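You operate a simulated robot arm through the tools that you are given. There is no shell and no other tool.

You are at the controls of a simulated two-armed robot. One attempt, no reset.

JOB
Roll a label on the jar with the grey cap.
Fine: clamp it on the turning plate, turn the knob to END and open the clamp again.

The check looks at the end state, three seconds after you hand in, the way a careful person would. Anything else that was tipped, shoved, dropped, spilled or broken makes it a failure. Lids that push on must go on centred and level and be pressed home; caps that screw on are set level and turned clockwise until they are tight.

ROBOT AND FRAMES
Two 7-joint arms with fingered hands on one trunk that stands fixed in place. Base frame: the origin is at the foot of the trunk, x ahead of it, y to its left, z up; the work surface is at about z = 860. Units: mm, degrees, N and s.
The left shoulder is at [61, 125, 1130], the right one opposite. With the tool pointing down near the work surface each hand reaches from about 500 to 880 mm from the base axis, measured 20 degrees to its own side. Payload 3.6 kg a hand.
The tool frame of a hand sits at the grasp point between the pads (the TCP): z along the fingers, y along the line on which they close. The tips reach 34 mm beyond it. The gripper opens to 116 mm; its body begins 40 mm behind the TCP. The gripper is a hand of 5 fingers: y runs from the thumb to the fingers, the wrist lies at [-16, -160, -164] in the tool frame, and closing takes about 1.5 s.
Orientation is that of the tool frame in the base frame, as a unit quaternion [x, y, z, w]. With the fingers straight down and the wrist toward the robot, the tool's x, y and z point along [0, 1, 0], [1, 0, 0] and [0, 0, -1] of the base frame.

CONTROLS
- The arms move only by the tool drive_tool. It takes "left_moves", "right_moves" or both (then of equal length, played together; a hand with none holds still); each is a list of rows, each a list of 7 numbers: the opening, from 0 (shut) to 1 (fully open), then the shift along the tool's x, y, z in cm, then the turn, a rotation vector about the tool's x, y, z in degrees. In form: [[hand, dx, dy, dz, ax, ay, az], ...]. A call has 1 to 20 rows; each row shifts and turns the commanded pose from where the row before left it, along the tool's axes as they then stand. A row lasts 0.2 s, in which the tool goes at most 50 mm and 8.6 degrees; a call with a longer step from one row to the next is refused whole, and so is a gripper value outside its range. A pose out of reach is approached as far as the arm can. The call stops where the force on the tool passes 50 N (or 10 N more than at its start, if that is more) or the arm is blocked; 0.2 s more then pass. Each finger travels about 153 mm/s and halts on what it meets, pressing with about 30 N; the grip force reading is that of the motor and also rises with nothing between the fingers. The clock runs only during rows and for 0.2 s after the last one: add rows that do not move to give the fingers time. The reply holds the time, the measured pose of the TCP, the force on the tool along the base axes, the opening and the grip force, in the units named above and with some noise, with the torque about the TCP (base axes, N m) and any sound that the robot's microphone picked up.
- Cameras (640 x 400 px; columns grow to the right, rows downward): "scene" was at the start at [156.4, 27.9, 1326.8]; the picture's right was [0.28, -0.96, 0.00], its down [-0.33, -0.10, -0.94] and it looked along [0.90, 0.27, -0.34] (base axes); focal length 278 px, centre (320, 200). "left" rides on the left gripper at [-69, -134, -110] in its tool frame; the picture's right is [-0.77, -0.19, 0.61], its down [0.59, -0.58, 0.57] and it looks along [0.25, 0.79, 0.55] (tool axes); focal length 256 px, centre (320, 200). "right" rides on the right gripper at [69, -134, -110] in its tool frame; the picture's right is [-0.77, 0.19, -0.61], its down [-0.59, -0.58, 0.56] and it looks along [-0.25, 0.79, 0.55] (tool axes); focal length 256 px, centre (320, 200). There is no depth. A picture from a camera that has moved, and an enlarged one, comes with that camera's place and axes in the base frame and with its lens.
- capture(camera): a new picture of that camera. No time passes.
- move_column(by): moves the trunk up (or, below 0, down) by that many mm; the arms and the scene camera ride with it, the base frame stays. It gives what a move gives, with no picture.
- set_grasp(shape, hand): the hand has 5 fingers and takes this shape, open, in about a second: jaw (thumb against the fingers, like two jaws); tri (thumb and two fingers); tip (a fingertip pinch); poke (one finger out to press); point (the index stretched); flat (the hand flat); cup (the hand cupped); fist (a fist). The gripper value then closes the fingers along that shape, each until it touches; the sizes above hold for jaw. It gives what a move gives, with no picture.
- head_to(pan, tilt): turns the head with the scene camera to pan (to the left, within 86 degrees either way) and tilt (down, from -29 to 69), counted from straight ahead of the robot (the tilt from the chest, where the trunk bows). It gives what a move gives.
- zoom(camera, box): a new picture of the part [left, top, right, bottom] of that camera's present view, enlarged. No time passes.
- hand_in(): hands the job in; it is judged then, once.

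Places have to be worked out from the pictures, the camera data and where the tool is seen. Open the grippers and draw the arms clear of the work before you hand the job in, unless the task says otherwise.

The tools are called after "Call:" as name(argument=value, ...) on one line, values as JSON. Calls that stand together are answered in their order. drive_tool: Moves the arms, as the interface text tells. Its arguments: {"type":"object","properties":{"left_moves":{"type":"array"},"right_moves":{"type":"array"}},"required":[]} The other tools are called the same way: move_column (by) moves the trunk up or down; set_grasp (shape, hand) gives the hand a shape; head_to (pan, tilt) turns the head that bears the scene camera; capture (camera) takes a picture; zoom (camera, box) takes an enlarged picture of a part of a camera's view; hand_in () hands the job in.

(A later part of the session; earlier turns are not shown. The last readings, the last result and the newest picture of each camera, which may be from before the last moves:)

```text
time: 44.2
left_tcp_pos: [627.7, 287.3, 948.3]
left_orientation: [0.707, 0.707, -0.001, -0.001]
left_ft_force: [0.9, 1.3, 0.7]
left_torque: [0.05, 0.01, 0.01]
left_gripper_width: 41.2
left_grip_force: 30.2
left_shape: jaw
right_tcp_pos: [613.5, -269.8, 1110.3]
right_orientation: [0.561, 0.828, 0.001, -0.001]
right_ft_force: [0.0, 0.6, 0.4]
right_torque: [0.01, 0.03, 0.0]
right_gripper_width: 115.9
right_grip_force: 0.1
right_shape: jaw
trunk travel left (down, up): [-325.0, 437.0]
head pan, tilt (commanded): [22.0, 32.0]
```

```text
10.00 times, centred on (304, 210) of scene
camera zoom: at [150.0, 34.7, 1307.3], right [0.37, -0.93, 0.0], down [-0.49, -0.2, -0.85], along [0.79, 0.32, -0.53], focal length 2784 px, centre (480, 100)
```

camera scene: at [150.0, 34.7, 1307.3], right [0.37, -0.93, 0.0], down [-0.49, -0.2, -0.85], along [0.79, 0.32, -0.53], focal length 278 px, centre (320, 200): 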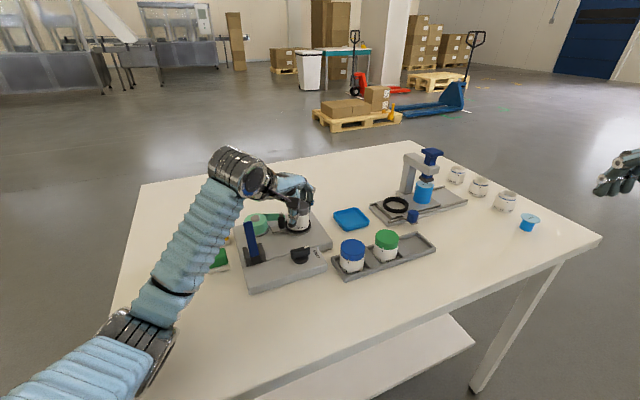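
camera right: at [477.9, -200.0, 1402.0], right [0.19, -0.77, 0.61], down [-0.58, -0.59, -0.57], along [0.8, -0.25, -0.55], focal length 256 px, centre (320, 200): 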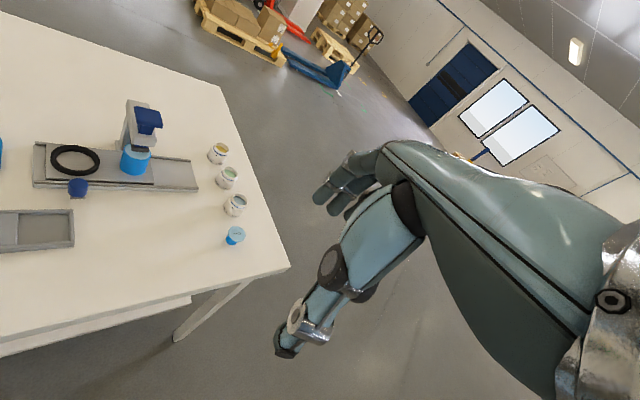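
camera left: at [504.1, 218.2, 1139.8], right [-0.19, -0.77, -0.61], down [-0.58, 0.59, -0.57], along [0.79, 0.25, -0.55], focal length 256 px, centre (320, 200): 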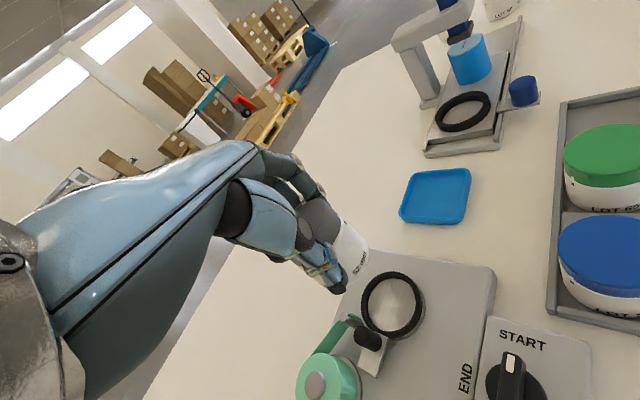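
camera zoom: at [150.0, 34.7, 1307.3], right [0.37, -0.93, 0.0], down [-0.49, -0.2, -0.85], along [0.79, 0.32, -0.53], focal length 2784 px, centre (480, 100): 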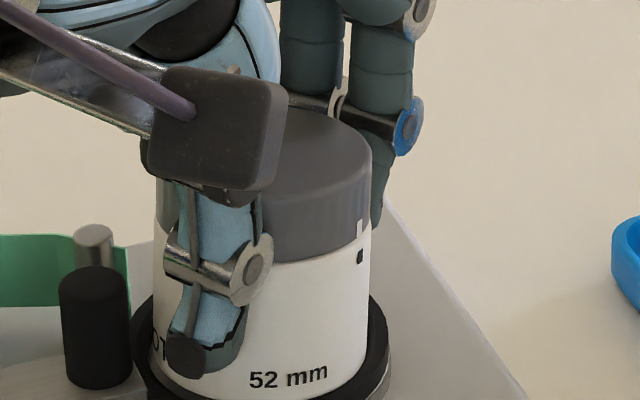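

Measuring the jar's edges against the vertical vanishing point, the jar leans about 2.5–3° (bottom toward the left). I check the other tilt direction with the wrist camera.

Call:
zoom(camera="left", box=[320, 180, 400, 250])

Call:
zoom(camera="left", box=[300, 190, 412, 310])

```text
5.71 times, centred on (360, 215) of left
camera zoom: at [495.5, 217.2, 1057.9], right [-0.19, -0.77, -0.61], down [-0.58, 0.59, -0.56], along [0.79, 0.25, -0.55], focal length 1463 px, centre (91, 114)
```

zoom: 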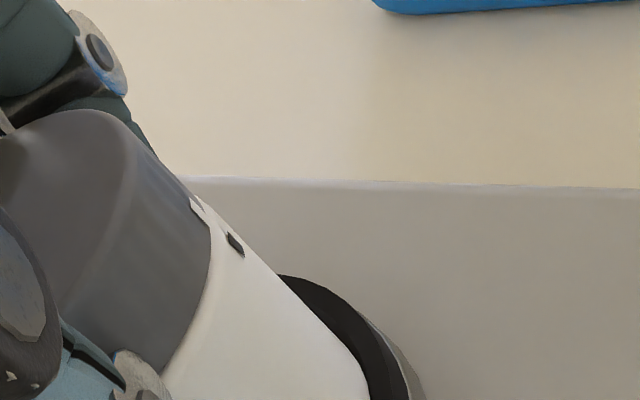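

```text
3.33 times, centred on (356, 250) of left
camera zoom: at [495.5, 217.2, 1057.9], right [-0.19, -0.77, -0.61], down [-0.58, 0.59, -0.56], along [0.79, 0.25, -0.55], focal length 853 px, centre (200, 33)
```

zoom: 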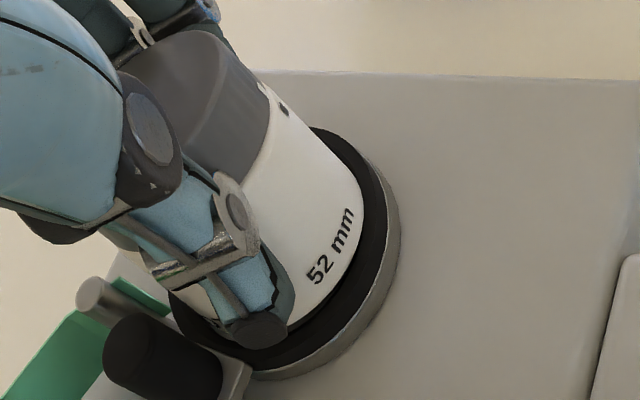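

The wrist view confirms a lean with the bottom toward +y (about 2°). To judge the fore-aft lean I compare the held jar's body height in the picture with the upright green jar in the tray.

Call:
zoom(camera="scene", box=[280, 205, 328, 240])

Call:
zoom(camera="scene", box=[362, 225, 410, 268])

Call:
zoom(camera="scene", box=[330, 235, 378, 278])

```text
11.43 times, centred on (304, 222) of scene
camera zoom: at [150.0, 34.7, 1307.3], right [0.37, -0.93, 0.0], down [-0.49, -0.2, -0.85], along [0.79, 0.32, -0.53], focal length 3182 px, centre (503, -57)
```

zoom: 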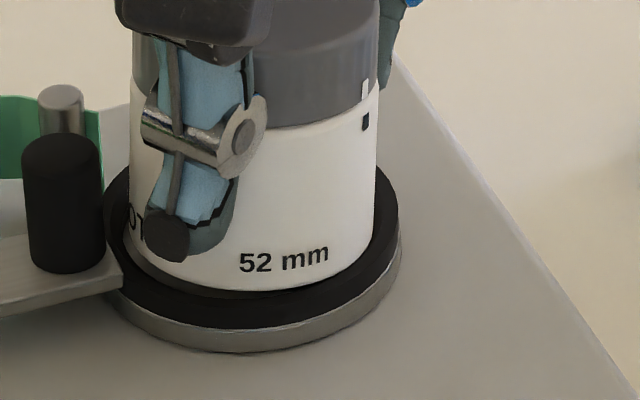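

```text
9.30 times, centred on (386, 246) of scene
camera zoom: at [150.0, 34.7, 1307.3], right [0.37, -0.93, 0.0], down [-0.49, -0.2, -0.85], along [0.79, 0.32, -0.53], focal length 2590 px, centre (-294, -233)
```

zoom: 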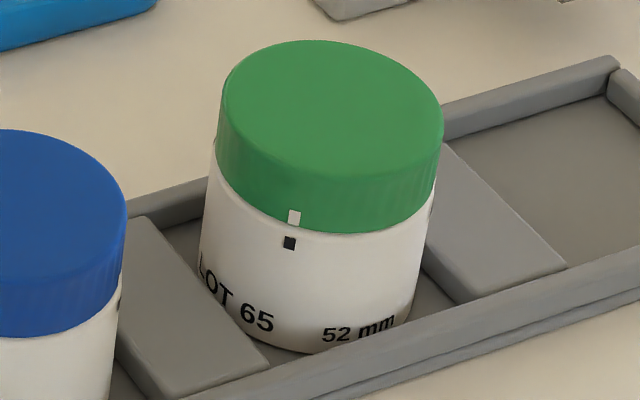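

```text
9.30 times, centred on (354, 256) of scene
camera zoom: at [150.0, 34.7, 1307.3], right [0.37, -0.93, 0.0], down [-0.49, -0.2, -0.85], along [0.79, 0.32, -0.53], focal length 2590 px, centre (4, -326)
```

zoom: 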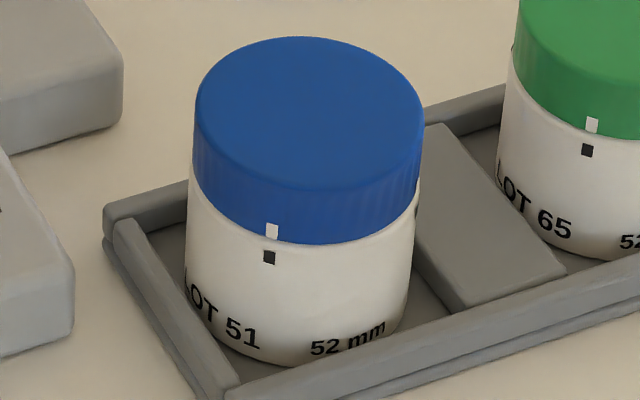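

Combining the two views, the jar is leaning about 6–8° with its top toward +x (no sideways lean), so its far edge touched the seat first. I raise 25 mm, rotate the hand −7° about its x axis to level the jar, and re-measure.

Call:
drive_tool(left_moves=[[0.4, 0, 0, -0.8, 0, 0, 0], [0.4, 0, 0, -0.9, 0, 0, 0], [0.4, 0, 0, -0.9, 0, 0, 0], [0.4, 0, 0, 0, -3.5, 0, 0], [0.4, 0, 0, 0, -3.5, 0, 0], [0.4, 0, 0, 0, 0, 0, 0], [0.4, 0, 0, 0, 0, 0, 0]])

Call:
zoom(camera="scene", box=[280, 190, 328, 235])

Call:
zoom(camera="left", box=[320, 180, 400, 250])

Call:
zoom(camera="left", box=[300, 190, 428, 320])

```text
time: 45.8
left_tcp_pos: [628.2, 288.1, 976.7]
left_orientation: [0.705, 0.706, 0.043, 0.044]
left_ft_force: [-0.9, -1.1, -0.7]
left_torque: [0.0, 0.0, -0.02]
left_gripper_width: 41.4
left_grip_force: 29.8
left_shape: jaw
right_tcp_pos: [613.3, -270.0, 1111.6]
right_orientation: [0.56, 0.828, 0.0, -0.001]
right_ft_force: [-0.2, 1.0, 0.4]
right_torque: [0.02, 0.01, 0.0]
right_gripper_width: 116.0
right_grip_force: 0.0
right_shape: jaw
trunk travel left (down, up): [-325.0, 437.0]
head pan, tilt (commanded): [22.0, 32.0]
```

```text
8.89 times, centred on (304, 212) of scene
camera zoom: at [150.1, 34.5, 1307.4], right [0.38, -0.93, 0.0], down [-0.49, -0.2, -0.85], along [0.79, 0.32, -0.53], focal length 2475 px, centre (462, 89)
```

zoom: 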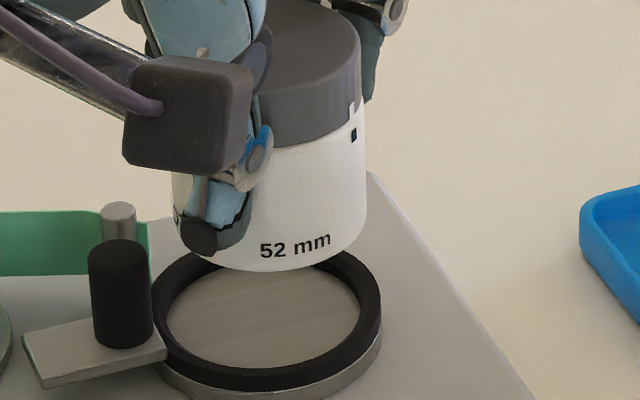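

```text
5.71 times, centred on (360, 215) of left
camera zoom: at [482.9, 218.0, 1068.0], right [-0.11, -0.77, -0.63], down [-0.5, 0.59, -0.63], along [0.86, 0.25, -0.45], focal length 1463 px, centre (91, 114)
```

zoom: 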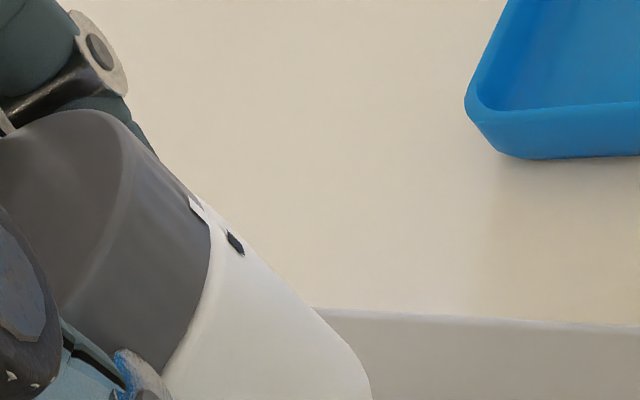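

```text
3.08 times, centred on (364, 255) of left
camera zoom: at [482.9, 218.0, 1068.0], right [-0.11, -0.77, -0.63], down [-0.5, 0.59, -0.63], along [0.86, 0.25, -0.45], focal length 788 px, centre (185, 31)
```

zoom: 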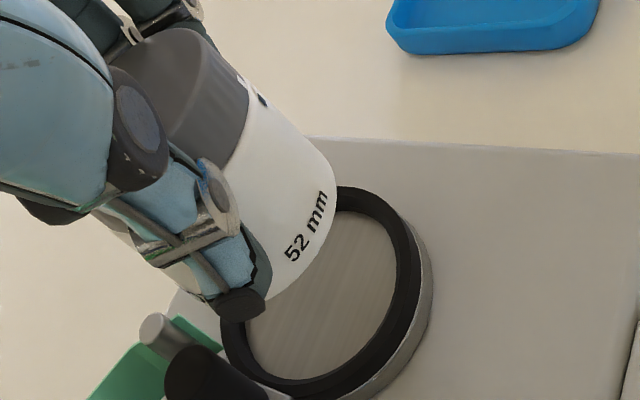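

The lean is reduced but about 3° seem to remain. I rotate another −3° and measure again at higher zoom.

Call:
drive_tool(left_moves=[[0.4, 0, 0, 0, -3.0, 0, 0], [0.4, 0, 0, 0, 0, 0, 0], [0.4, 0, 0, 0, 0, 0, 0]])

Call:
zoom(camera="scene", box=[284, 192, 316, 222])

Call:
zoom(camera="left", box=[300, 190, 428, 320])

Call:
capture(camera="scene")

```text
time: 46.6
left_tcp_pos: [630.3, 285.7, 977.7]
left_orientation: [0.703, 0.705, 0.064, 0.061]
left_ft_force: [-0.1, 1.5, -1.4]
left_torque: [-0.01, -0.01, 0.04]
left_gripper_width: 41.1
left_grip_force: 29.5
left_shape: jaw
right_tcp_pos: [614.3, -271.5, 1111.6]
right_orientation: [0.561, 0.828, 0.001, -0.001]
right_ft_force: [-0.2, -0.5, -0.4]
right_torque: [-0.01, -0.01, -0.01]
right_gripper_width: 115.9
right_grip_force: 0.1
right_shape: jaw
trunk travel left (down, up): [-325.0, 437.0]
head pan, tilt (commanded): [22.0, 32.0]
```

```text
13.33 times, centred on (300, 207) of scene
camera zoom: at [152.9, 32.3, 1308.2], right [0.38, -0.93, 0.0], down [-0.49, -0.2, -0.85], along [0.78, 0.32, -0.53], focal length 3712 px, centre (587, 107)
```

zoom: 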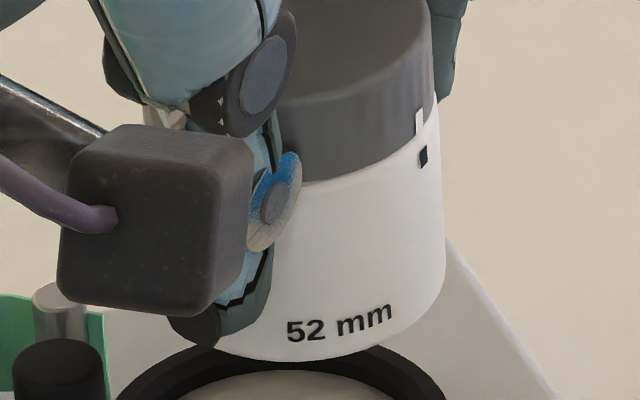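

```text
3.08 times, centred on (364, 255) of left
camera zoom: at [479.9, 216.3, 1062.5], right [-0.07, -0.77, -0.64], down [-0.47, 0.59, -0.66], along [0.88, 0.25, -0.4], focal length 788 px, centre (185, 31)
```

zoom: 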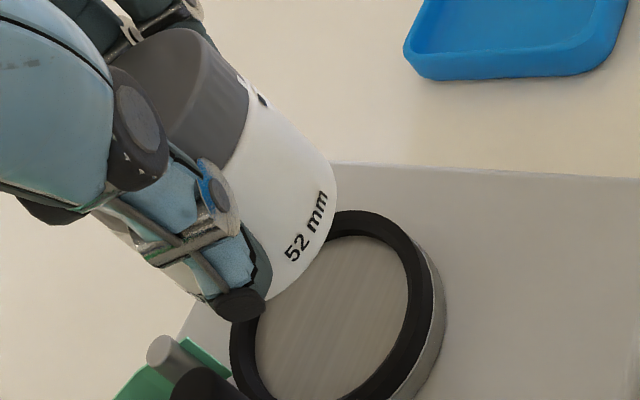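

```text
taken
camera scene: at [152.9, 32.3, 1308.2], right [0.38, -0.93, 0.0], down [-0.49, -0.2, -0.85], along [0.78, 0.32, -0.53], focal length 278 px, centre (320, 200)
```

scene: 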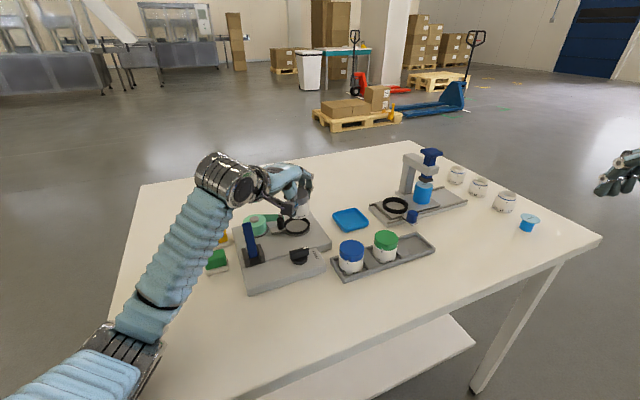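

The residual lean is now small (about −1° fore-aft, 1° sideways). I apply small corrections and then measure where the jar bottom is relative to the ring.

Call:
drive_tool(left_moves=[[0.4, 0, 0, 0, 0.8, 1.0, 0], [0.4, 0, 0, 0, 0, 0, 0], [0.4, 0, 0, 0, 0, 0, 0], [0.4, 0, 0, 0, 0, 0, 0]])

Call:
head_to(pan=22, tilt=50)

Call:
capture(camera="scene")

Call:
zoom(camera="scene", box=[270, 90, 334, 140])

Call:
zoom(camera="left", box=[300, 190, 428, 320])

```text
time: 47.6
left_tcp_pos: [629.0, 286.8, 974.7]
left_orientation: [0.704, 0.705, 0.062, 0.049]
left_ft_force: [-0.4, 0.6, -0.6]
left_torque: [0.01, 0.02, -0.03]
left_gripper_width: 41.3
left_grip_force: 29.4
left_shape: jaw
right_tcp_pos: [614.1, -270.3, 1109.7]
right_orientation: [0.561, 0.828, 0.0, -0.001]
right_ft_force: [0.8, -0.7, -0.5]
right_torque: [-0.04, -0.03, 0.01]
right_gripper_width: 115.9
right_grip_force: 0.0
right_shape: jaw
trunk travel left (down, up): [-325.0, 437.0]
head pan, tilt (commanded): [22.0, 32.0]
```

```text
time: 48.4
left_tcp_pos: [627.9, 287.2, 975.0]
left_orientation: [0.703, 0.706, 0.063, 0.05]
left_ft_force: [0.4, -0.3, -1.0]
left_torque: [-0.01, 0.0, -0.01]
left_gripper_width: 41.3
left_grip_force: 30.6
left_shape: jaw
right_tcp_pos: [614.4, -267.9, 1111.4]
right_orientation: [0.561, 0.828, 0.0, 0.0]
right_ft_force: [1.3, 0.5, -0.3]
right_torque: [0.04, -0.02, 0.03]
right_gripper_width: 115.8
right_grip_force: 0.0
right_shape: jaw
trunk travel left (down, up): [-325.0, 437.0]
head pan, tilt (commanded): [22.0, 50.0]
```

```text
taken
camera scene: at [138.5, 29.8, 1281.0], right [0.38, -0.93, 0.0], down [-0.71, -0.29, -0.64], along [0.6, 0.24, -0.77], focal length 278 px, centre (320, 200)
```

scene: 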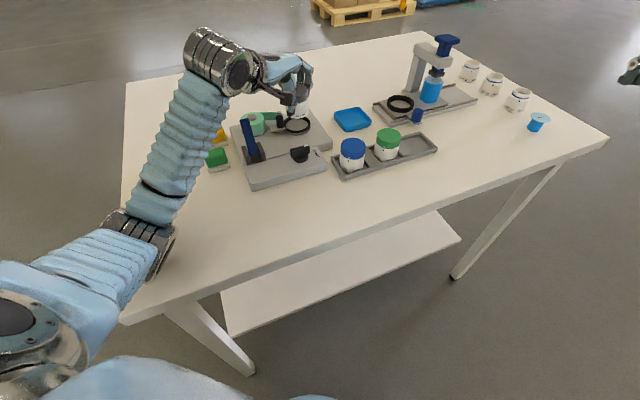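

```text
8.00 times, centred on (302, 115) of scene
camera zoom: at [138.5, 29.8, 1281.0], right [0.38, -0.93, 0.0], down [-0.71, -0.29, -0.64], along [0.6, 0.24, -0.77], focal length 2227 px, centre (464, 880)
```

zoom: 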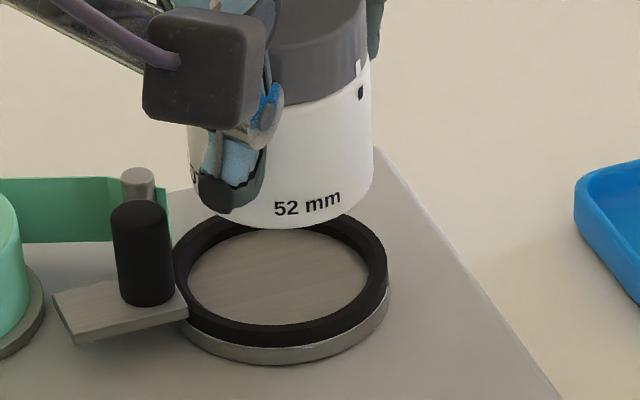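

```text
3.08 times, centred on (364, 255) of left
camera zoom: at [479.5, 215.7, 1060.7], right [-0.08, -0.76, -0.65], down [-0.48, 0.6, -0.64], along [0.87, 0.26, -0.42], focal length 788 px, centre (185, 31)
```

zoom: 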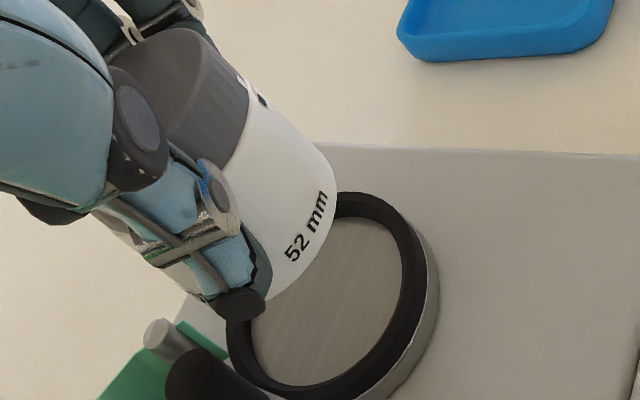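

Both cameras now agree: the jar's bottom centre is at about (643, 290, 920.7), so it must move −6.6 mm in x and −1 mm in y. I shift and descend to about 6 mm above the ring, using the tilted tool axes.

Call:
drive_tool(left_moves=[[0.4, -0.093, -0.651, -0.106, 0, 0, 0], [0.4, -0.016, -0.142, 0.885, 0, 0, 0], [0.4, -0.016, -0.142, 0.885, 0, 0, 0], [0.4, 0, 0, 0, 0, 0, 0], [0.4, 0, 0, 0, 0, 0, 0]])

Call:
zoom(camera="scene", box=[276, 100, 324, 135])

Call:
zoom(camera="left", box=[340, 240, 420, 310])

```text
time: 49.6
left_tcp_pos: [628.2, 281.0, 971.1]
left_orientation: [0.705, 0.704, 0.077, 0.046]
left_ft_force: [0.2, -0.1, -0.8]
left_torque: [0.04, 0.04, 0.01]
left_gripper_width: 41.4
left_grip_force: 29.7
left_shape: jaw
right_tcp_pos: [616.0, -279.7, 1110.1]
right_orientation: [0.562, 0.827, 0.001, -0.002]
right_ft_force: [-0.4, 0.3, 0.7]
right_torque: [-0.03, 0.02, -0.05]
right_gripper_width: 116.0
right_grip_force: 0.0
right_shape: jaw
trunk travel left (down, up): [-325.0, 437.0]
head pan, tilt (commanded): [22.0, 50.0]
```

```text
11.43 times, centred on (300, 118) of scene
camera zoom: at [172.8, 7.5, 1283.9], right [0.37, -0.93, -0.03], down [-0.73, -0.27, -0.63], along [0.58, 0.25, -0.78], focal length 3182 px, centre (549, 1143)
```

zoom: 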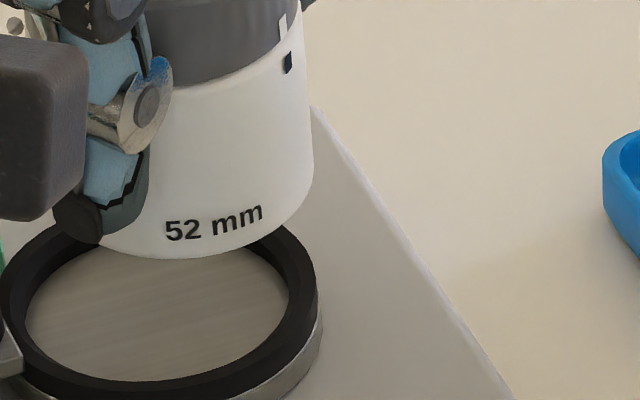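

```text
5.71 times, centred on (380, 275) of left
camera zoom: at [478.9, 208.0, 1053.4], right [-0.08, -0.74, -0.67], down [-0.47, 0.62, -0.63], along [0.88, 0.27, -0.4], focal length 1463 px, centre (-23, -229)
```

zoom: 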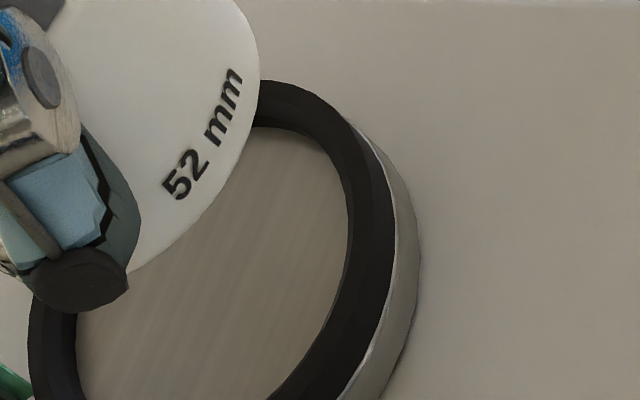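

The reading is off from the command and the head camera has shifted noticeably, so the trunk seems to be leaning along. I let it settle with idle rows and read again.

Call:
drive_tool(left_moves=[[0.4, 0, 0, 0, 0, 0, 0], [0.4, 0, 0, 0, 0, 0, 0], [0.4, 0, 0, 0, 0, 0, 0], [0.4, 0, 0, 0, 0, 0, 0], [0.4, 0, 0, 0, 0, 0, 0]])

Call:
capture(camera="scene")

Call:
capture(camera="left")

```text
time: 49.9
left_tcp_pos: [606.8, 280.7, 982.1]
left_orientation: [0.705, 0.702, 0.09, 0.054]
left_ft_force: [1.5, -1.0, 3.5]
left_torque: [0.07, 0.45, 0.02]
left_gripper_width: 41.1
left_grip_force: 29.9
left_shape: jaw
right_tcp_pos: [598.2, -286.9, 1114.2]
right_orientation: [0.577, 0.817, 0.007, 0.003]
right_ft_force: [1.2, -1.8, 0.9]
right_torque: [0.11, 0.03, -0.04]
right_gripper_width: 115.9
right_grip_force: 0.1
right_shape: jaw
trunk travel left (down, up): [-325.0, 437.0]
head pan, tilt (commanded): [22.0, 50.0]
stopped in row 1 (right hand): the arm was blocked; the commanded pose is now the measured one
```

```text
taken
camera scene: at [194.8, -20.7, 1281.0], right [0.37, -0.93, -0.05], down [-0.74, -0.26, -0.62], along [0.56, 0.27, -0.78], focal length 278 px, centre (320, 200)
```

scene: 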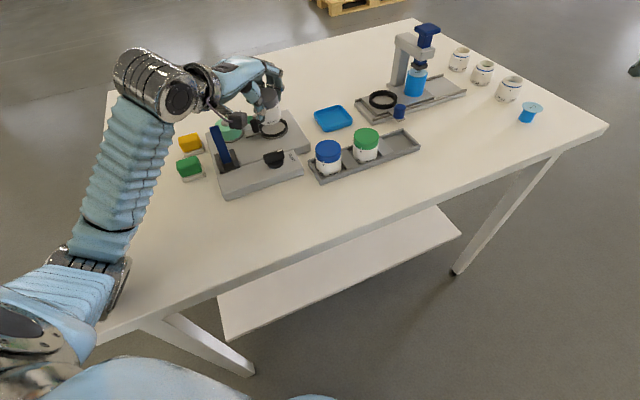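

```text
taken
camera left: at [454.1, 207.8, 1059.2], right [-0.06, -0.73, -0.68], down [-0.45, 0.62, -0.64], along [0.89, 0.26, -0.37], focal length 256 px, centre (320, 200)
```

left: 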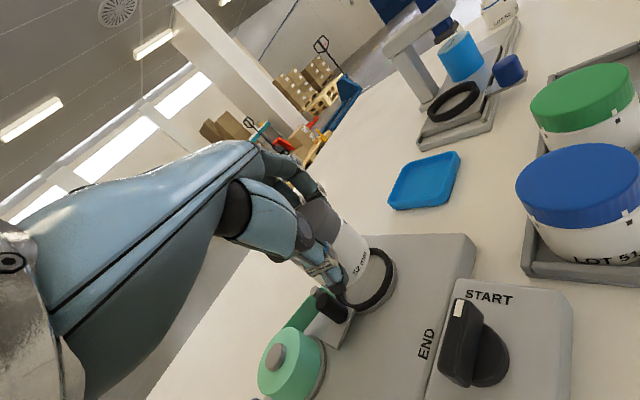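

The trunk is swinging and the right arm was reported as blocked; the jar is still held above the ring. I first raise the left hand straight up a few centimetres to get the jar clear.

Call:
drive_tool(left_moves=[[0.4, 0.05, 0.2, -0.98, 0, 0, 0], [0.4, 0.1, 0.4, -1.96, 0, 0, 0], [0.4, 0.1, 0.4, -1.96, 0, 0, 0]])

Call:
capture(camera="scene")

Call:
capture(camera="left")

```text
time: 50.2
left_tcp_pos: [554.1, 324.1, 991.2]
left_orientation: [0.703, 0.701, 0.095, 0.077]
left_ft_force: [-0.2, -2.2, -1.4]
left_torque: [0.12, 0.02, 0.09]
left_gripper_width: 41.0
left_grip_force: 30.0
left_shape: jaw
right_tcp_pos: [568.6, -256.1, 1151.6]
right_orientation: [0.59, 0.806, 0.006, 0.041]
right_ft_force: [1.1, -1.8, -1.1]
right_torque: [0.11, 0.03, 0.12]
right_gripper_width: 116.1
right_grip_force: 0.0
right_shape: jaw
trunk travel left (down, up): [-325.0, 437.0]
head pan, tilt (commanded): [22.0, 50.0]
stopped in row 1 (right hand): the arm was blocked; the commanded pose is now the measured one
```

```text
taken
camera scene: at [193.3, -5.7, 1281.5], right [0.38, -0.93, -0.04], down [-0.74, -0.27, -0.62], along [0.56, 0.27, -0.78], focal length 278 px, centre (320, 200)
```

scene: 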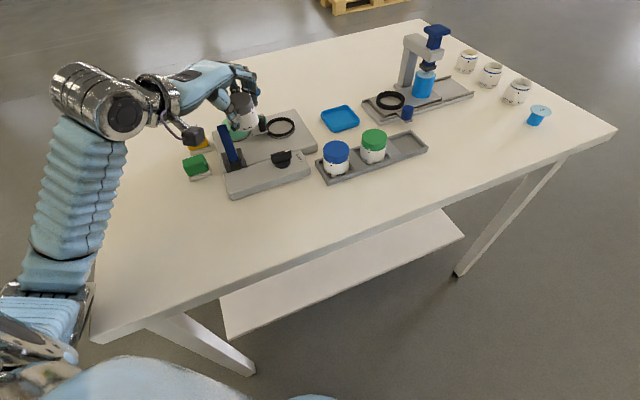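

```text
taken
camera left: at [398.2, 252.6, 1064.0], right [-0.03, -0.75, -0.66], down [-0.43, 0.61, -0.67], along [0.9, 0.26, -0.34], focal length 256 px, centre (320, 200)
```

left: 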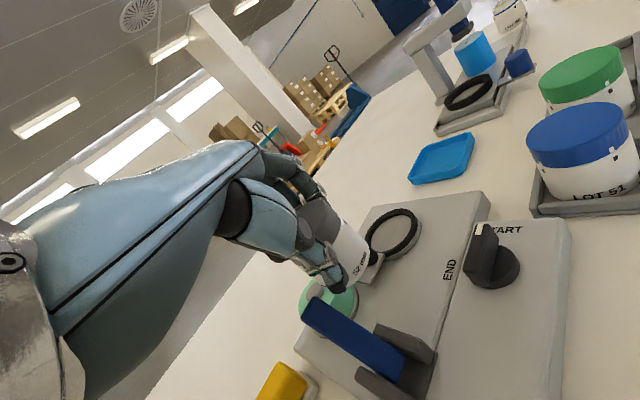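

Things moved further than commanded; the jar is still in hand and above everything. I command both arms to hold to see whether the body settles.

Call:
drive_tool(left_moves=[[0.4, 0, 0, 0, 0, 0, 0]], right_moves=[[1, 0, 0, 0, 0, 0, 0]])

Call:
capture(camera="scene")

Call:
capture(camera="left")

```text
time: 50.6
left_tcp_pos: [494.1, 359.0, 1003.5]
left_orientation: [0.694, 0.703, 0.104, 0.112]
left_ft_force: [2.9, 1.8, -2.1]
left_torque: [-0.06, 0.12, -0.01]
left_gripper_width: 43.1
left_grip_force: 30.1
left_shape: jaw
right_tcp_pos: [492.4, -204.8, 1179.5]
right_orientation: [0.581, 0.81, 0.007, 0.073]
right_ft_force: [2.7, 1.3, 0.1]
right_torque: [-0.08, 0.18, 0.05]
right_gripper_width: 116.2
right_grip_force: 0.1
right_shape: jaw
trunk travel left (down, up): [-325.0, 437.0]
head pan, tilt (commanded): [22.0, 50.0]
stopped in row 1 (left hand): the arm was blocked; the commanded pose is now the measured one
```

```text
taken
camera scene: at [143.3, 44.9, 1280.4], right [0.38, -0.92, 0.01], down [-0.71, -0.3, -0.64], along [0.59, 0.24, -0.77], focal length 278 px, centre (320, 200)
```

scene: 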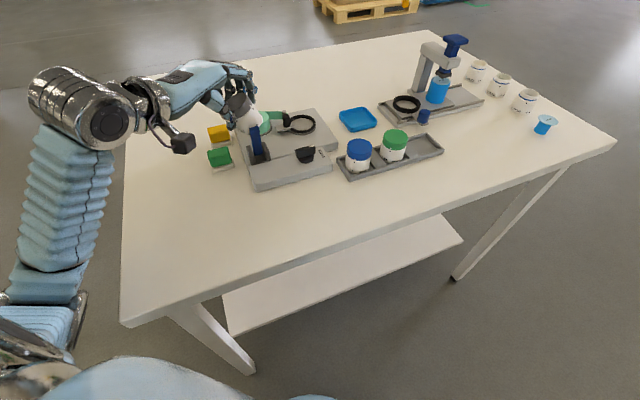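

```text
taken
camera left: at [334.8, 289.6, 1067.9], right [0.01, -0.78, -0.63], down [-0.38, 0.58, -0.72], along [0.92, 0.25, -0.29], focal length 256 px, centre (320, 200)
```

left: 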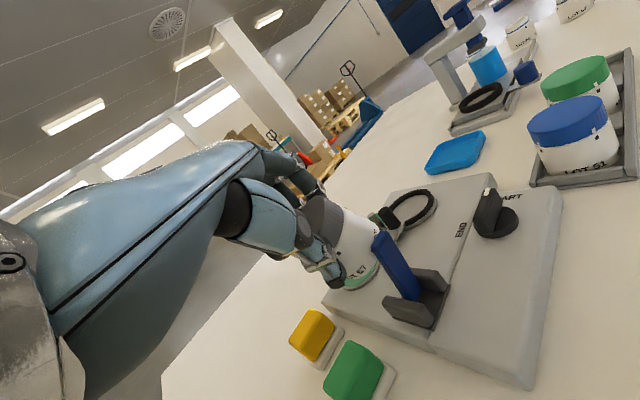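

The body is still swinging and the jar is now close to the lever tip. I command the left hand straight up to gain clearance while the right holds.

Call:
drive_tool(left_moves=[[0.4, -0.02, 0.6, -1.9, 0, 0, 0], [0.4, -0.04, 0.9, -2.85, 0, 0, 0], [0.4, -0.04, 0.9, -2.85, 0, 0, 0], [0.4, 0, 0, 0, 0, 0, 0], [0.4, 0, 0, 0, 0, 0, 0]], right_moves=[[1, 0, 0, 0, 0, 0, 0], [1, 0, 0, 0, 0, 0, 0], [1, 0, 0, 0, 0, 0, 0], [1, 0, 0, 0, 0, 0, 0], [1, 0, 0, 0, 0, 0, 0]])

Call:
capture(camera="scene")

Call:
capture(camera="left")

```text
time: 51.8
left_tcp_pos: [526.2, 342.7, 1080.6]
left_orientation: [0.701, 0.699, 0.098, 0.104]
left_ft_force: [0.7, -0.5, -1.0]
left_torque: [0.02, 0.02, 0.0]
left_gripper_width: 42.8
left_grip_force: 29.8
left_shape: jaw
right_tcp_pos: [521.4, -229.0, 1167.8]
right_orientation: [0.587, 0.808, 0.009, 0.057]
right_ft_force: [1.0, 0.1, -0.1]
right_torque: [0.04, 0.03, 0.04]
right_gripper_width: 116.0
right_grip_force: 0.0
right_shape: jaw
trunk travel left (down, up): [-325.0, 437.0]
head pan, tilt (commanded): [22.0, 50.0]
```

```text
taken
camera scene: at [145.8, 29.7, 1280.6], right [0.37, -0.93, 0.0], down [-0.71, -0.29, -0.64], along [0.59, 0.24, -0.77], focal length 278 px, centre (320, 200)
```

scene: 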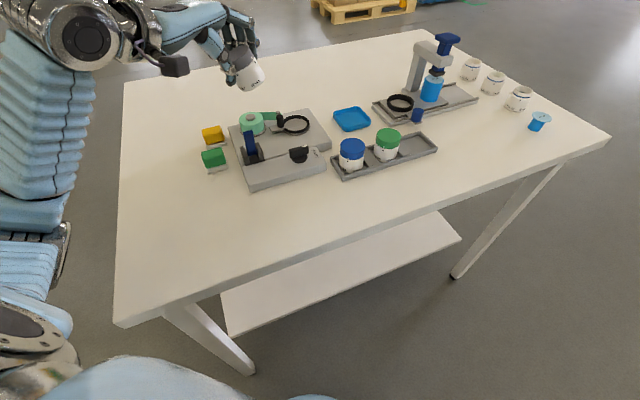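

```text
taken
camera left: at [366.7, 273.1, 1147.8], right [-0.01, -0.77, -0.63], down [-0.39, 0.59, -0.71], along [0.92, 0.24, -0.31], focal length 256 px, centre (320, 200)
```

left: 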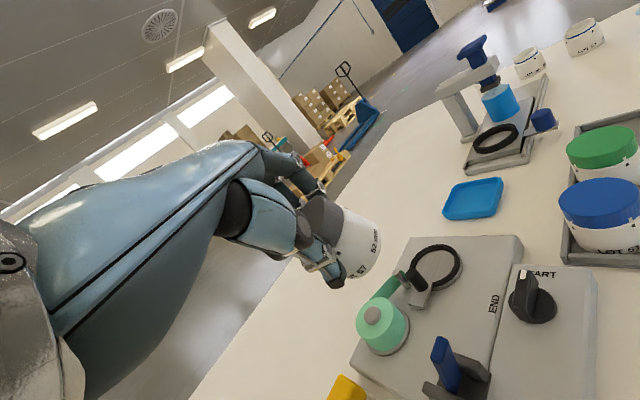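

The body has settled and the jar is clear at z 1080. I inspect the station closely for any change in lever, roller or other items.

Call:
zoom(camera="scene", box=[195, 95, 345, 195])

Call:
zoom(camera="left", box=[280, 180, 600, 400])

Call:
zoom(camera="scene", box=[205, 30, 285, 100])

```text
4.00 times, centred on (270, 145) of scene
camera zoom: at [145.8, 29.7, 1280.6], right [0.37, -0.93, 0.0], down [-0.71, -0.29, -0.64], along [0.59, 0.24, -0.77], focal length 1114 px, centre (520, 420)
```

zoom: 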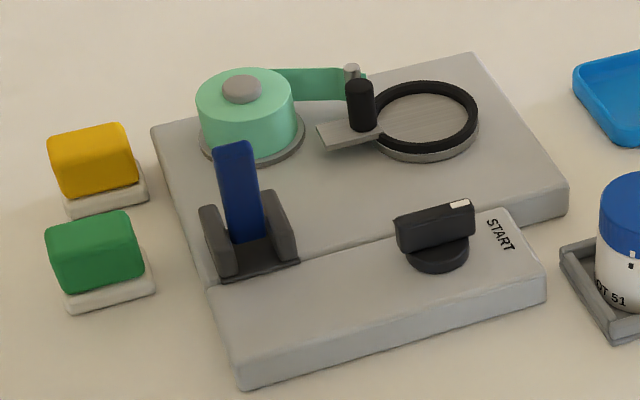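

```text
1.82 times, centred on (440, 290) of left
camera zoom: at [366.7, 273.1, 1147.8], right [-0.01, -0.77, -0.63], down [-0.39, 0.59, -0.71], along [0.92, 0.24, -0.31], focal length 465 px, centre (102, 36)
```

zoom: 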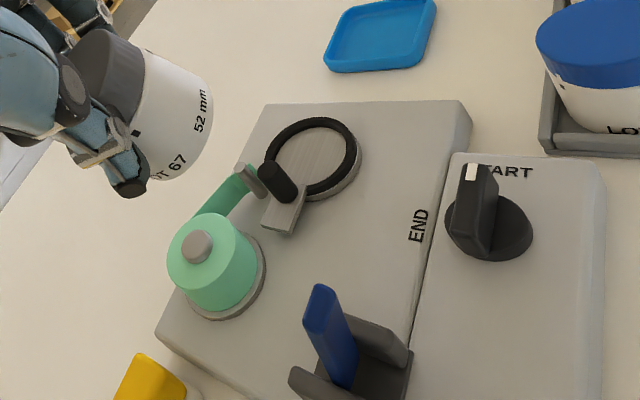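

```text
5.71 times, centred on (245, 65) of scene
camera zoom: at [145.8, 29.7, 1280.6], right [0.37, -0.93, 0.0], down [-0.71, -0.29, -0.64], along [0.59, 0.24, -0.77], focal length 1591 px, centre (749, 971)
```

zoom: 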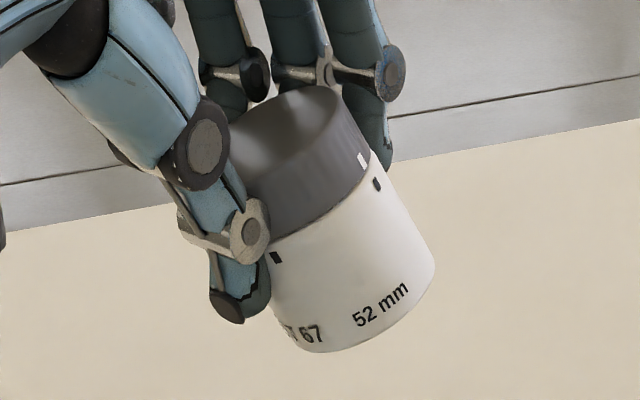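

The lever was nudged partly toward the operator side (and the roller moved slightly in), which also shows that pulling the lever toward me clamps. The elbow probably touched the table, so I raise the trunk 150 mm to give the arm more room before continuing.

Call:
move_column(by=150)

Call:
capture(camera="scene")

Call:
capture(camera="left")

```text
time: 53.5
left_tcp_pos: [520.5, 342.4, 1230.7]
left_orientation: [0.7, 0.7, 0.101, 0.105]
left_ft_force: [0.1, -0.2, -1.1]
left_torque: [0.01, 0.04, 0.02]
left_gripper_width: 42.7
left_grip_force: 29.9
left_shape: jaw
right_tcp_pos: [514.9, -227.6, 1318.9]
right_orientation: [0.588, 0.807, 0.009, 0.059]
right_ft_force: [-0.9, -0.6, 0.1]
right_torque: [-0.02, 0.04, 0.03]
right_gripper_width: 116.0
right_grip_force: 0.1
right_shape: jaw
trunk travel left (down, up): [-475.0, 287.0]
head pan, tilt (commanded): [22.0, 50.0]
```

```text
taken
camera scene: at [99.3, 30.1, 1432.6], right [0.38, -0.93, 0.0], down [-0.71, -0.29, -0.64], along [0.6, 0.24, -0.77], focal length 278 px, centre (320, 200)
```

scene: 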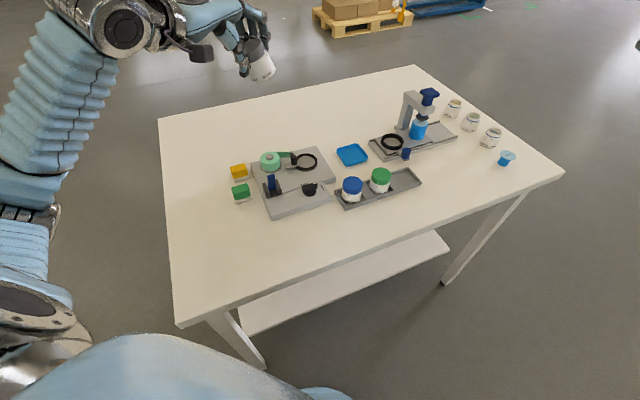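

```text
taken
camera left: at [361.9, 273.9, 1297.7], right [-0.01, -0.77, -0.63], down [-0.39, 0.59, -0.71], along [0.92, 0.24, -0.31], focal length 256 px, centre (320, 200)
```

left: 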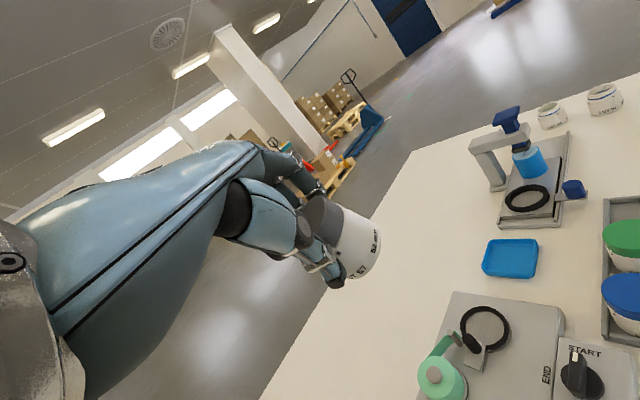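

Stable at the higher trunk position. I zoom on the held jar from the wrist and head cameras to work out its axis relative to the hand.

Call:
zoom(camera="left", box=[280, 170, 400, 300])

Call:
zoom(camera="scene", box=[215, 20, 295, 90])

```text
3.08 times, centred on (340, 235) of left
camera zoom: at [361.9, 273.9, 1297.7], right [-0.01, -0.77, -0.63], down [-0.39, 0.59, -0.71], along [0.92, 0.24, -0.31], focal length 788 px, centre (258, 92)
```

zoom: 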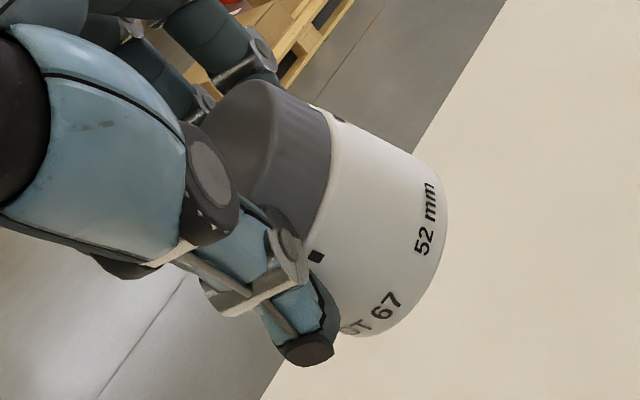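

```text
5.71 times, centred on (255, 55) of scene
camera zoom: at [99.3, 30.1, 1432.6], right [0.38, -0.93, 0.0], down [-0.71, -0.29, -0.64], along [0.6, 0.24, -0.77], focal length 1591 px, centre (691, 1029)
```

zoom: 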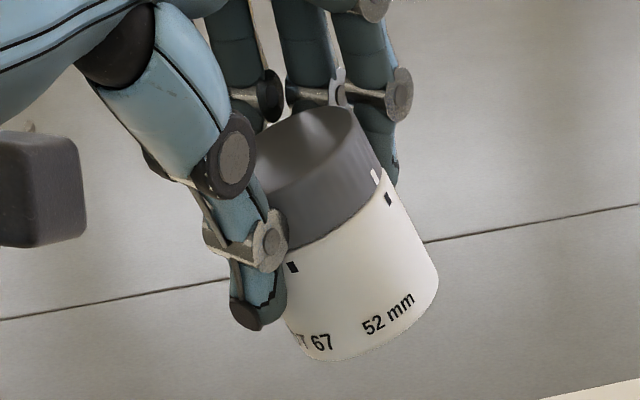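

The jar pivoted in the grip: its top leans roughly toward −x and +y, about 23° from vertical. I rotate the hand to stand the jar upright while high and clear, then check it.

Call:
drive_tool(left_moves=[[0.4, 0, 0, 0, 5.2, 5.4, 1.7], [0.4, 0, 0, 0, 5.2, 5.4, 1.7], [0.4, 0, 0, 0, 5.2, 5.4, 1.7], [0.4, 0, 0, 0, 0, 0, 0], [0.4, 0, 0, 0, 0, 0, 0]])

Call:
head_to(pan=22, tilt=35)

Call:
capture(camera="scene")

Call:
zoom(camera="left", box=[280, 170, 400, 300])

```text
time: 54.7
left_tcp_pos: [519.9, 342.9, 1231.1]
left_orientation: [0.716, 0.683, 0.106, -0.095]
left_ft_force: [-0.6, -0.3, -1.0]
left_torque: [0.01, 0.0, -0.01]
left_gripper_width: 43.2
left_grip_force: 30.6
left_shape: jaw
right_tcp_pos: [514.1, -226.3, 1319.3]
right_orientation: [0.586, 0.808, 0.009, 0.06]
right_ft_force: [0.2, -0.4, -0.6]
right_torque: [0.0, -0.01, -0.02]
right_gripper_width: 115.9
right_grip_force: 0.0
right_shape: jaw
trunk travel left (down, up): [-475.0, 287.0]
head pan, tilt (commanded): [22.0, 50.0]
```

```text
time: 55.5
left_tcp_pos: [520.3, 343.0, 1230.3]
left_orientation: [0.716, 0.683, 0.107, -0.095]
left_ft_force: [0.8, -0.3, -0.8]
left_torque: [0.01, 0.01, -0.02]
left_gripper_width: 43.0
left_grip_force: 29.8
left_shape: jaw
right_tcp_pos: [514.8, -225.4, 1320.3]
right_orientation: [0.587, 0.807, 0.01, 0.06]
right_ft_force: [-0.8, 0.3, 1.5]
right_torque: [-0.02, 0.0, 0.02]
right_gripper_width: 115.8
right_grip_force: 0.0
right_shape: jaw
trunk travel left (down, up): [-475.0, 287.0]
head pan, tilt (commanded): [22.0, 35.0]
```

```text
taken
camera scene: at [109.3, 34.3, 1454.4], right [0.38, -0.93, 0.0], down [-0.53, -0.22, -0.82], along [0.76, 0.31, -0.57], focal length 278 px, centre (320, 200)
```

scene: 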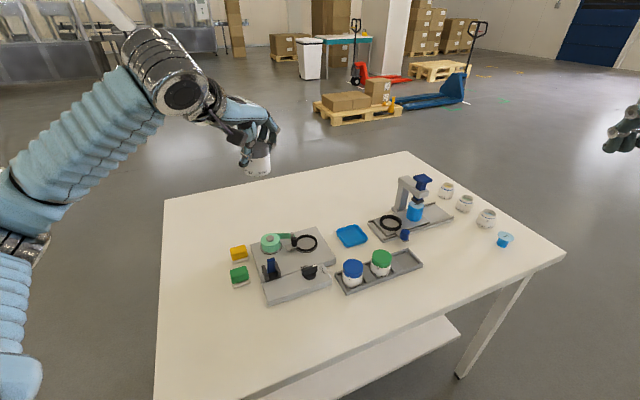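

```text
3.08 times, centred on (340, 235) of left
camera zoom: at [382.1, 252.3, 1315.5], right [-0.21, -0.56, -0.81], down [-0.54, 0.75, -0.38], along [0.82, 0.35, -0.45], focal length 788 px, centre (258, 92)
```

zoom: 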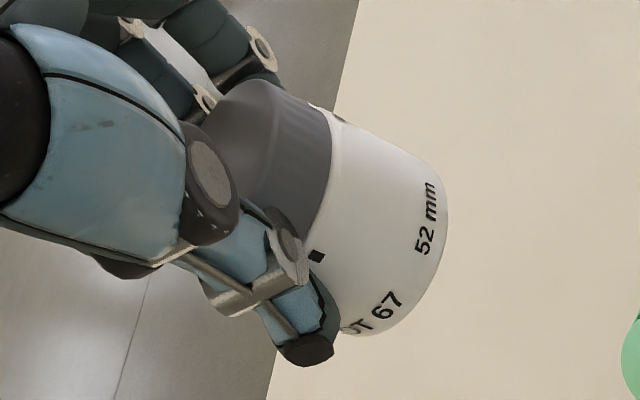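

In the wrist view the jar's edge now points exactly at the vertical vanishing point. I check from the head camera too.

Call:
zoom(camera="scene", box=[225, 110, 295, 180])

Call:
zoom(camera="scene", box=[240, 225, 340, 305])

```text
5.71 times, centred on (260, 145) of scene
camera zoom: at [109.3, 34.3, 1454.4], right [0.38, -0.93, 0.0], down [-0.53, -0.22, -0.82], along [0.76, 0.31, -0.57], focal length 1591 px, centre (663, 514)
```

zoom: 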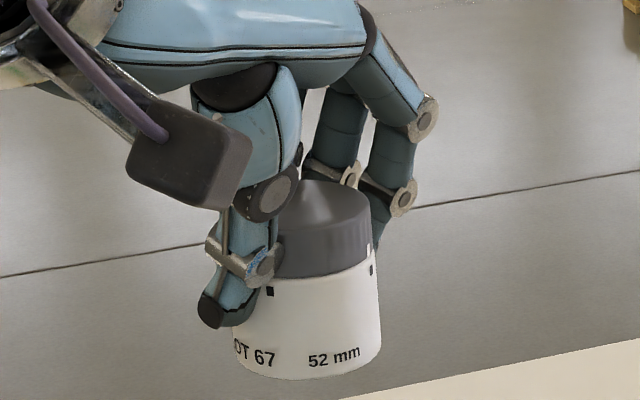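

```text
5.00 times, centred on (290, 265) of scene
camera zoom: at [109.3, 34.3, 1454.4], right [0.38, -0.93, 0.0], down [-0.53, -0.22, -0.82], along [0.76, 0.31, -0.57], focal length 1392 px, centre (470, -125)
```

zoom: 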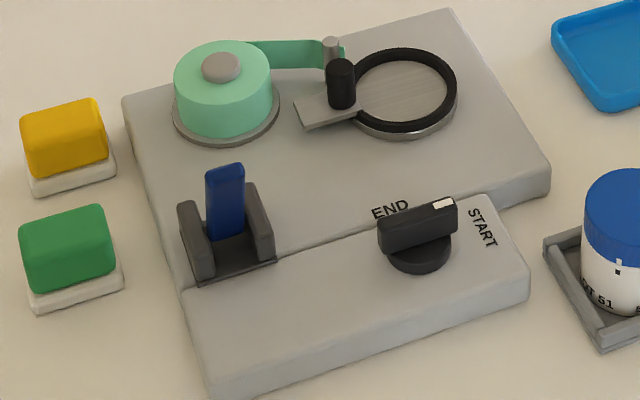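

The jar is nearly upright with maybe 5° fore-aft lean left. I correct that and carry the jar to a free spot on the table behind the station, around (690, 420), where I can set it down, reset the lever and re-grip properly.

Call:
drive_tool(left_moves=[[0.4, 0, 0, 0, -5.5, 0, 0], [0.4, 0.237, 1.75, 3.14, 0, 0, 0], [0.4, 0.237, 1.75, 3.14, 0, 0, 0], [0.4, 0.237, 1.75, 3.14, 0, 0, 0], [0.4, 0.237, 1.75, 3.14, 0, 0, 0], [0.4, 0.237, 1.75, 3.14, 0, 0, 0], [0.4, 0.237, 1.75, 3.14, 0, 0, 0], [0.4, 0.237, 1.75, 3.14, 0, 0, 0], [0.4, 0.237, 1.75, 3.14, 0, 0, 0], [0.4, 0, 0, 0, 0, 0, 0], [0.4, 0, 0, 0, 0, 0, 0]])

Call:
capture(camera="scene")

Call:
capture(camera="left")

```text
time: 57.9
left_tcp_pos: [688.2, 420.0, 1011.2]
left_orientation: [0.72, 0.677, 0.139, -0.061]
left_ft_force: [0.6, -0.8, -1.1]
left_torque: [-0.03, 0.03, 0.01]
left_gripper_width: 42.9
left_grip_force: 30.1
left_shape: jaw
right_tcp_pos: [514.8, -226.4, 1319.8]
right_orientation: [0.587, 0.808, 0.01, 0.06]
right_ft_force: [0.0, -1.5, -0.2]
right_torque: [-0.05, 0.0, 0.0]
right_gripper_width: 116.0
right_grip_force: 0.1
right_shape: jaw
trunk travel left (down, up): [-475.0, 287.0]
head pan, tilt (commanded): [22.0, 35.0]
```

```text
taken
camera scene: at [109.8, 34.3, 1454.4], right [0.38, -0.93, 0.0], down [-0.53, -0.22, -0.82], along [0.76, 0.31, -0.57], focal length 278 px, centre (320, 200)
```

scene: 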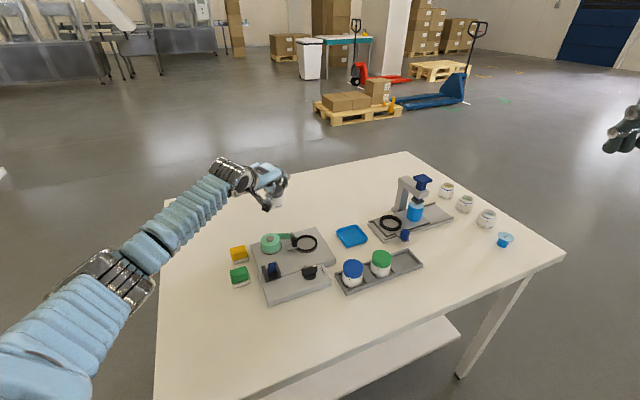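

```text
taken
camera left: at [539.9, 333.5, 1082.4], right [-0.15, -0.55, -0.82], down [-0.48, 0.76, -0.43], along [0.87, 0.33, -0.38], focal length 256 px, centre (320, 200)
```

left: 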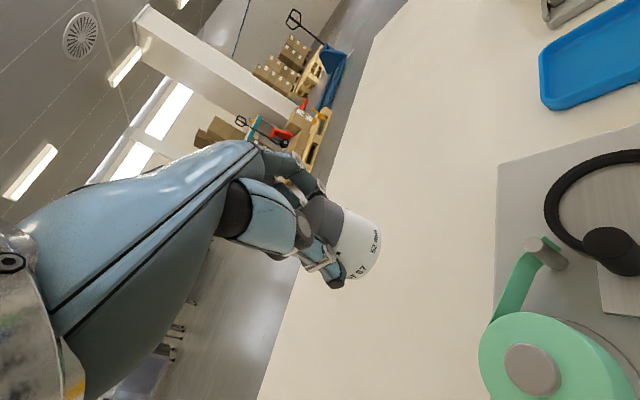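

The jar is over free table. I check its attitude from the head camera before lowering.

Call:
zoom(camera="scene", box=[245, 155, 305, 220])

Call:
zoom(camera="left", box=[280, 170, 400, 300])

```text
6.15 times, centred on (275, 188) of scene
camera zoom: at [109.8, 34.3, 1454.4], right [0.38, -0.93, 0.0], down [-0.53, -0.22, -0.82], along [0.76, 0.31, -0.57], focal length 1713 px, centre (597, 277)
```

zoom: 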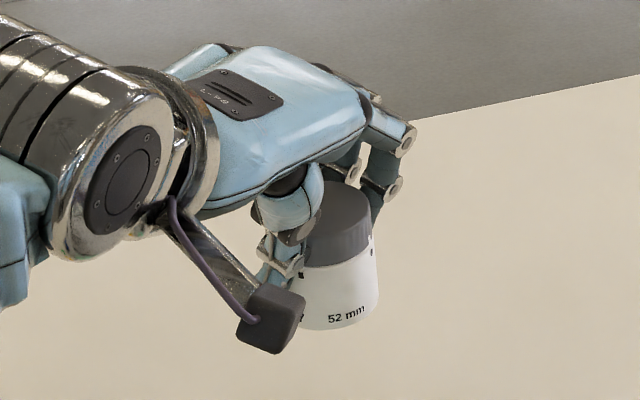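

```text
3.08 times, centred on (340, 235) of left
camera zoom: at [539.9, 333.5, 1082.4], right [-0.15, -0.55, -0.82], down [-0.48, 0.76, -0.43], along [0.87, 0.33, -0.38], focal length 788 px, centre (258, 92)
```

zoom: 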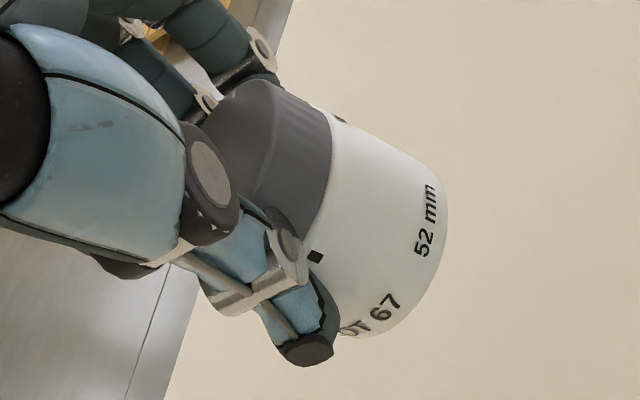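

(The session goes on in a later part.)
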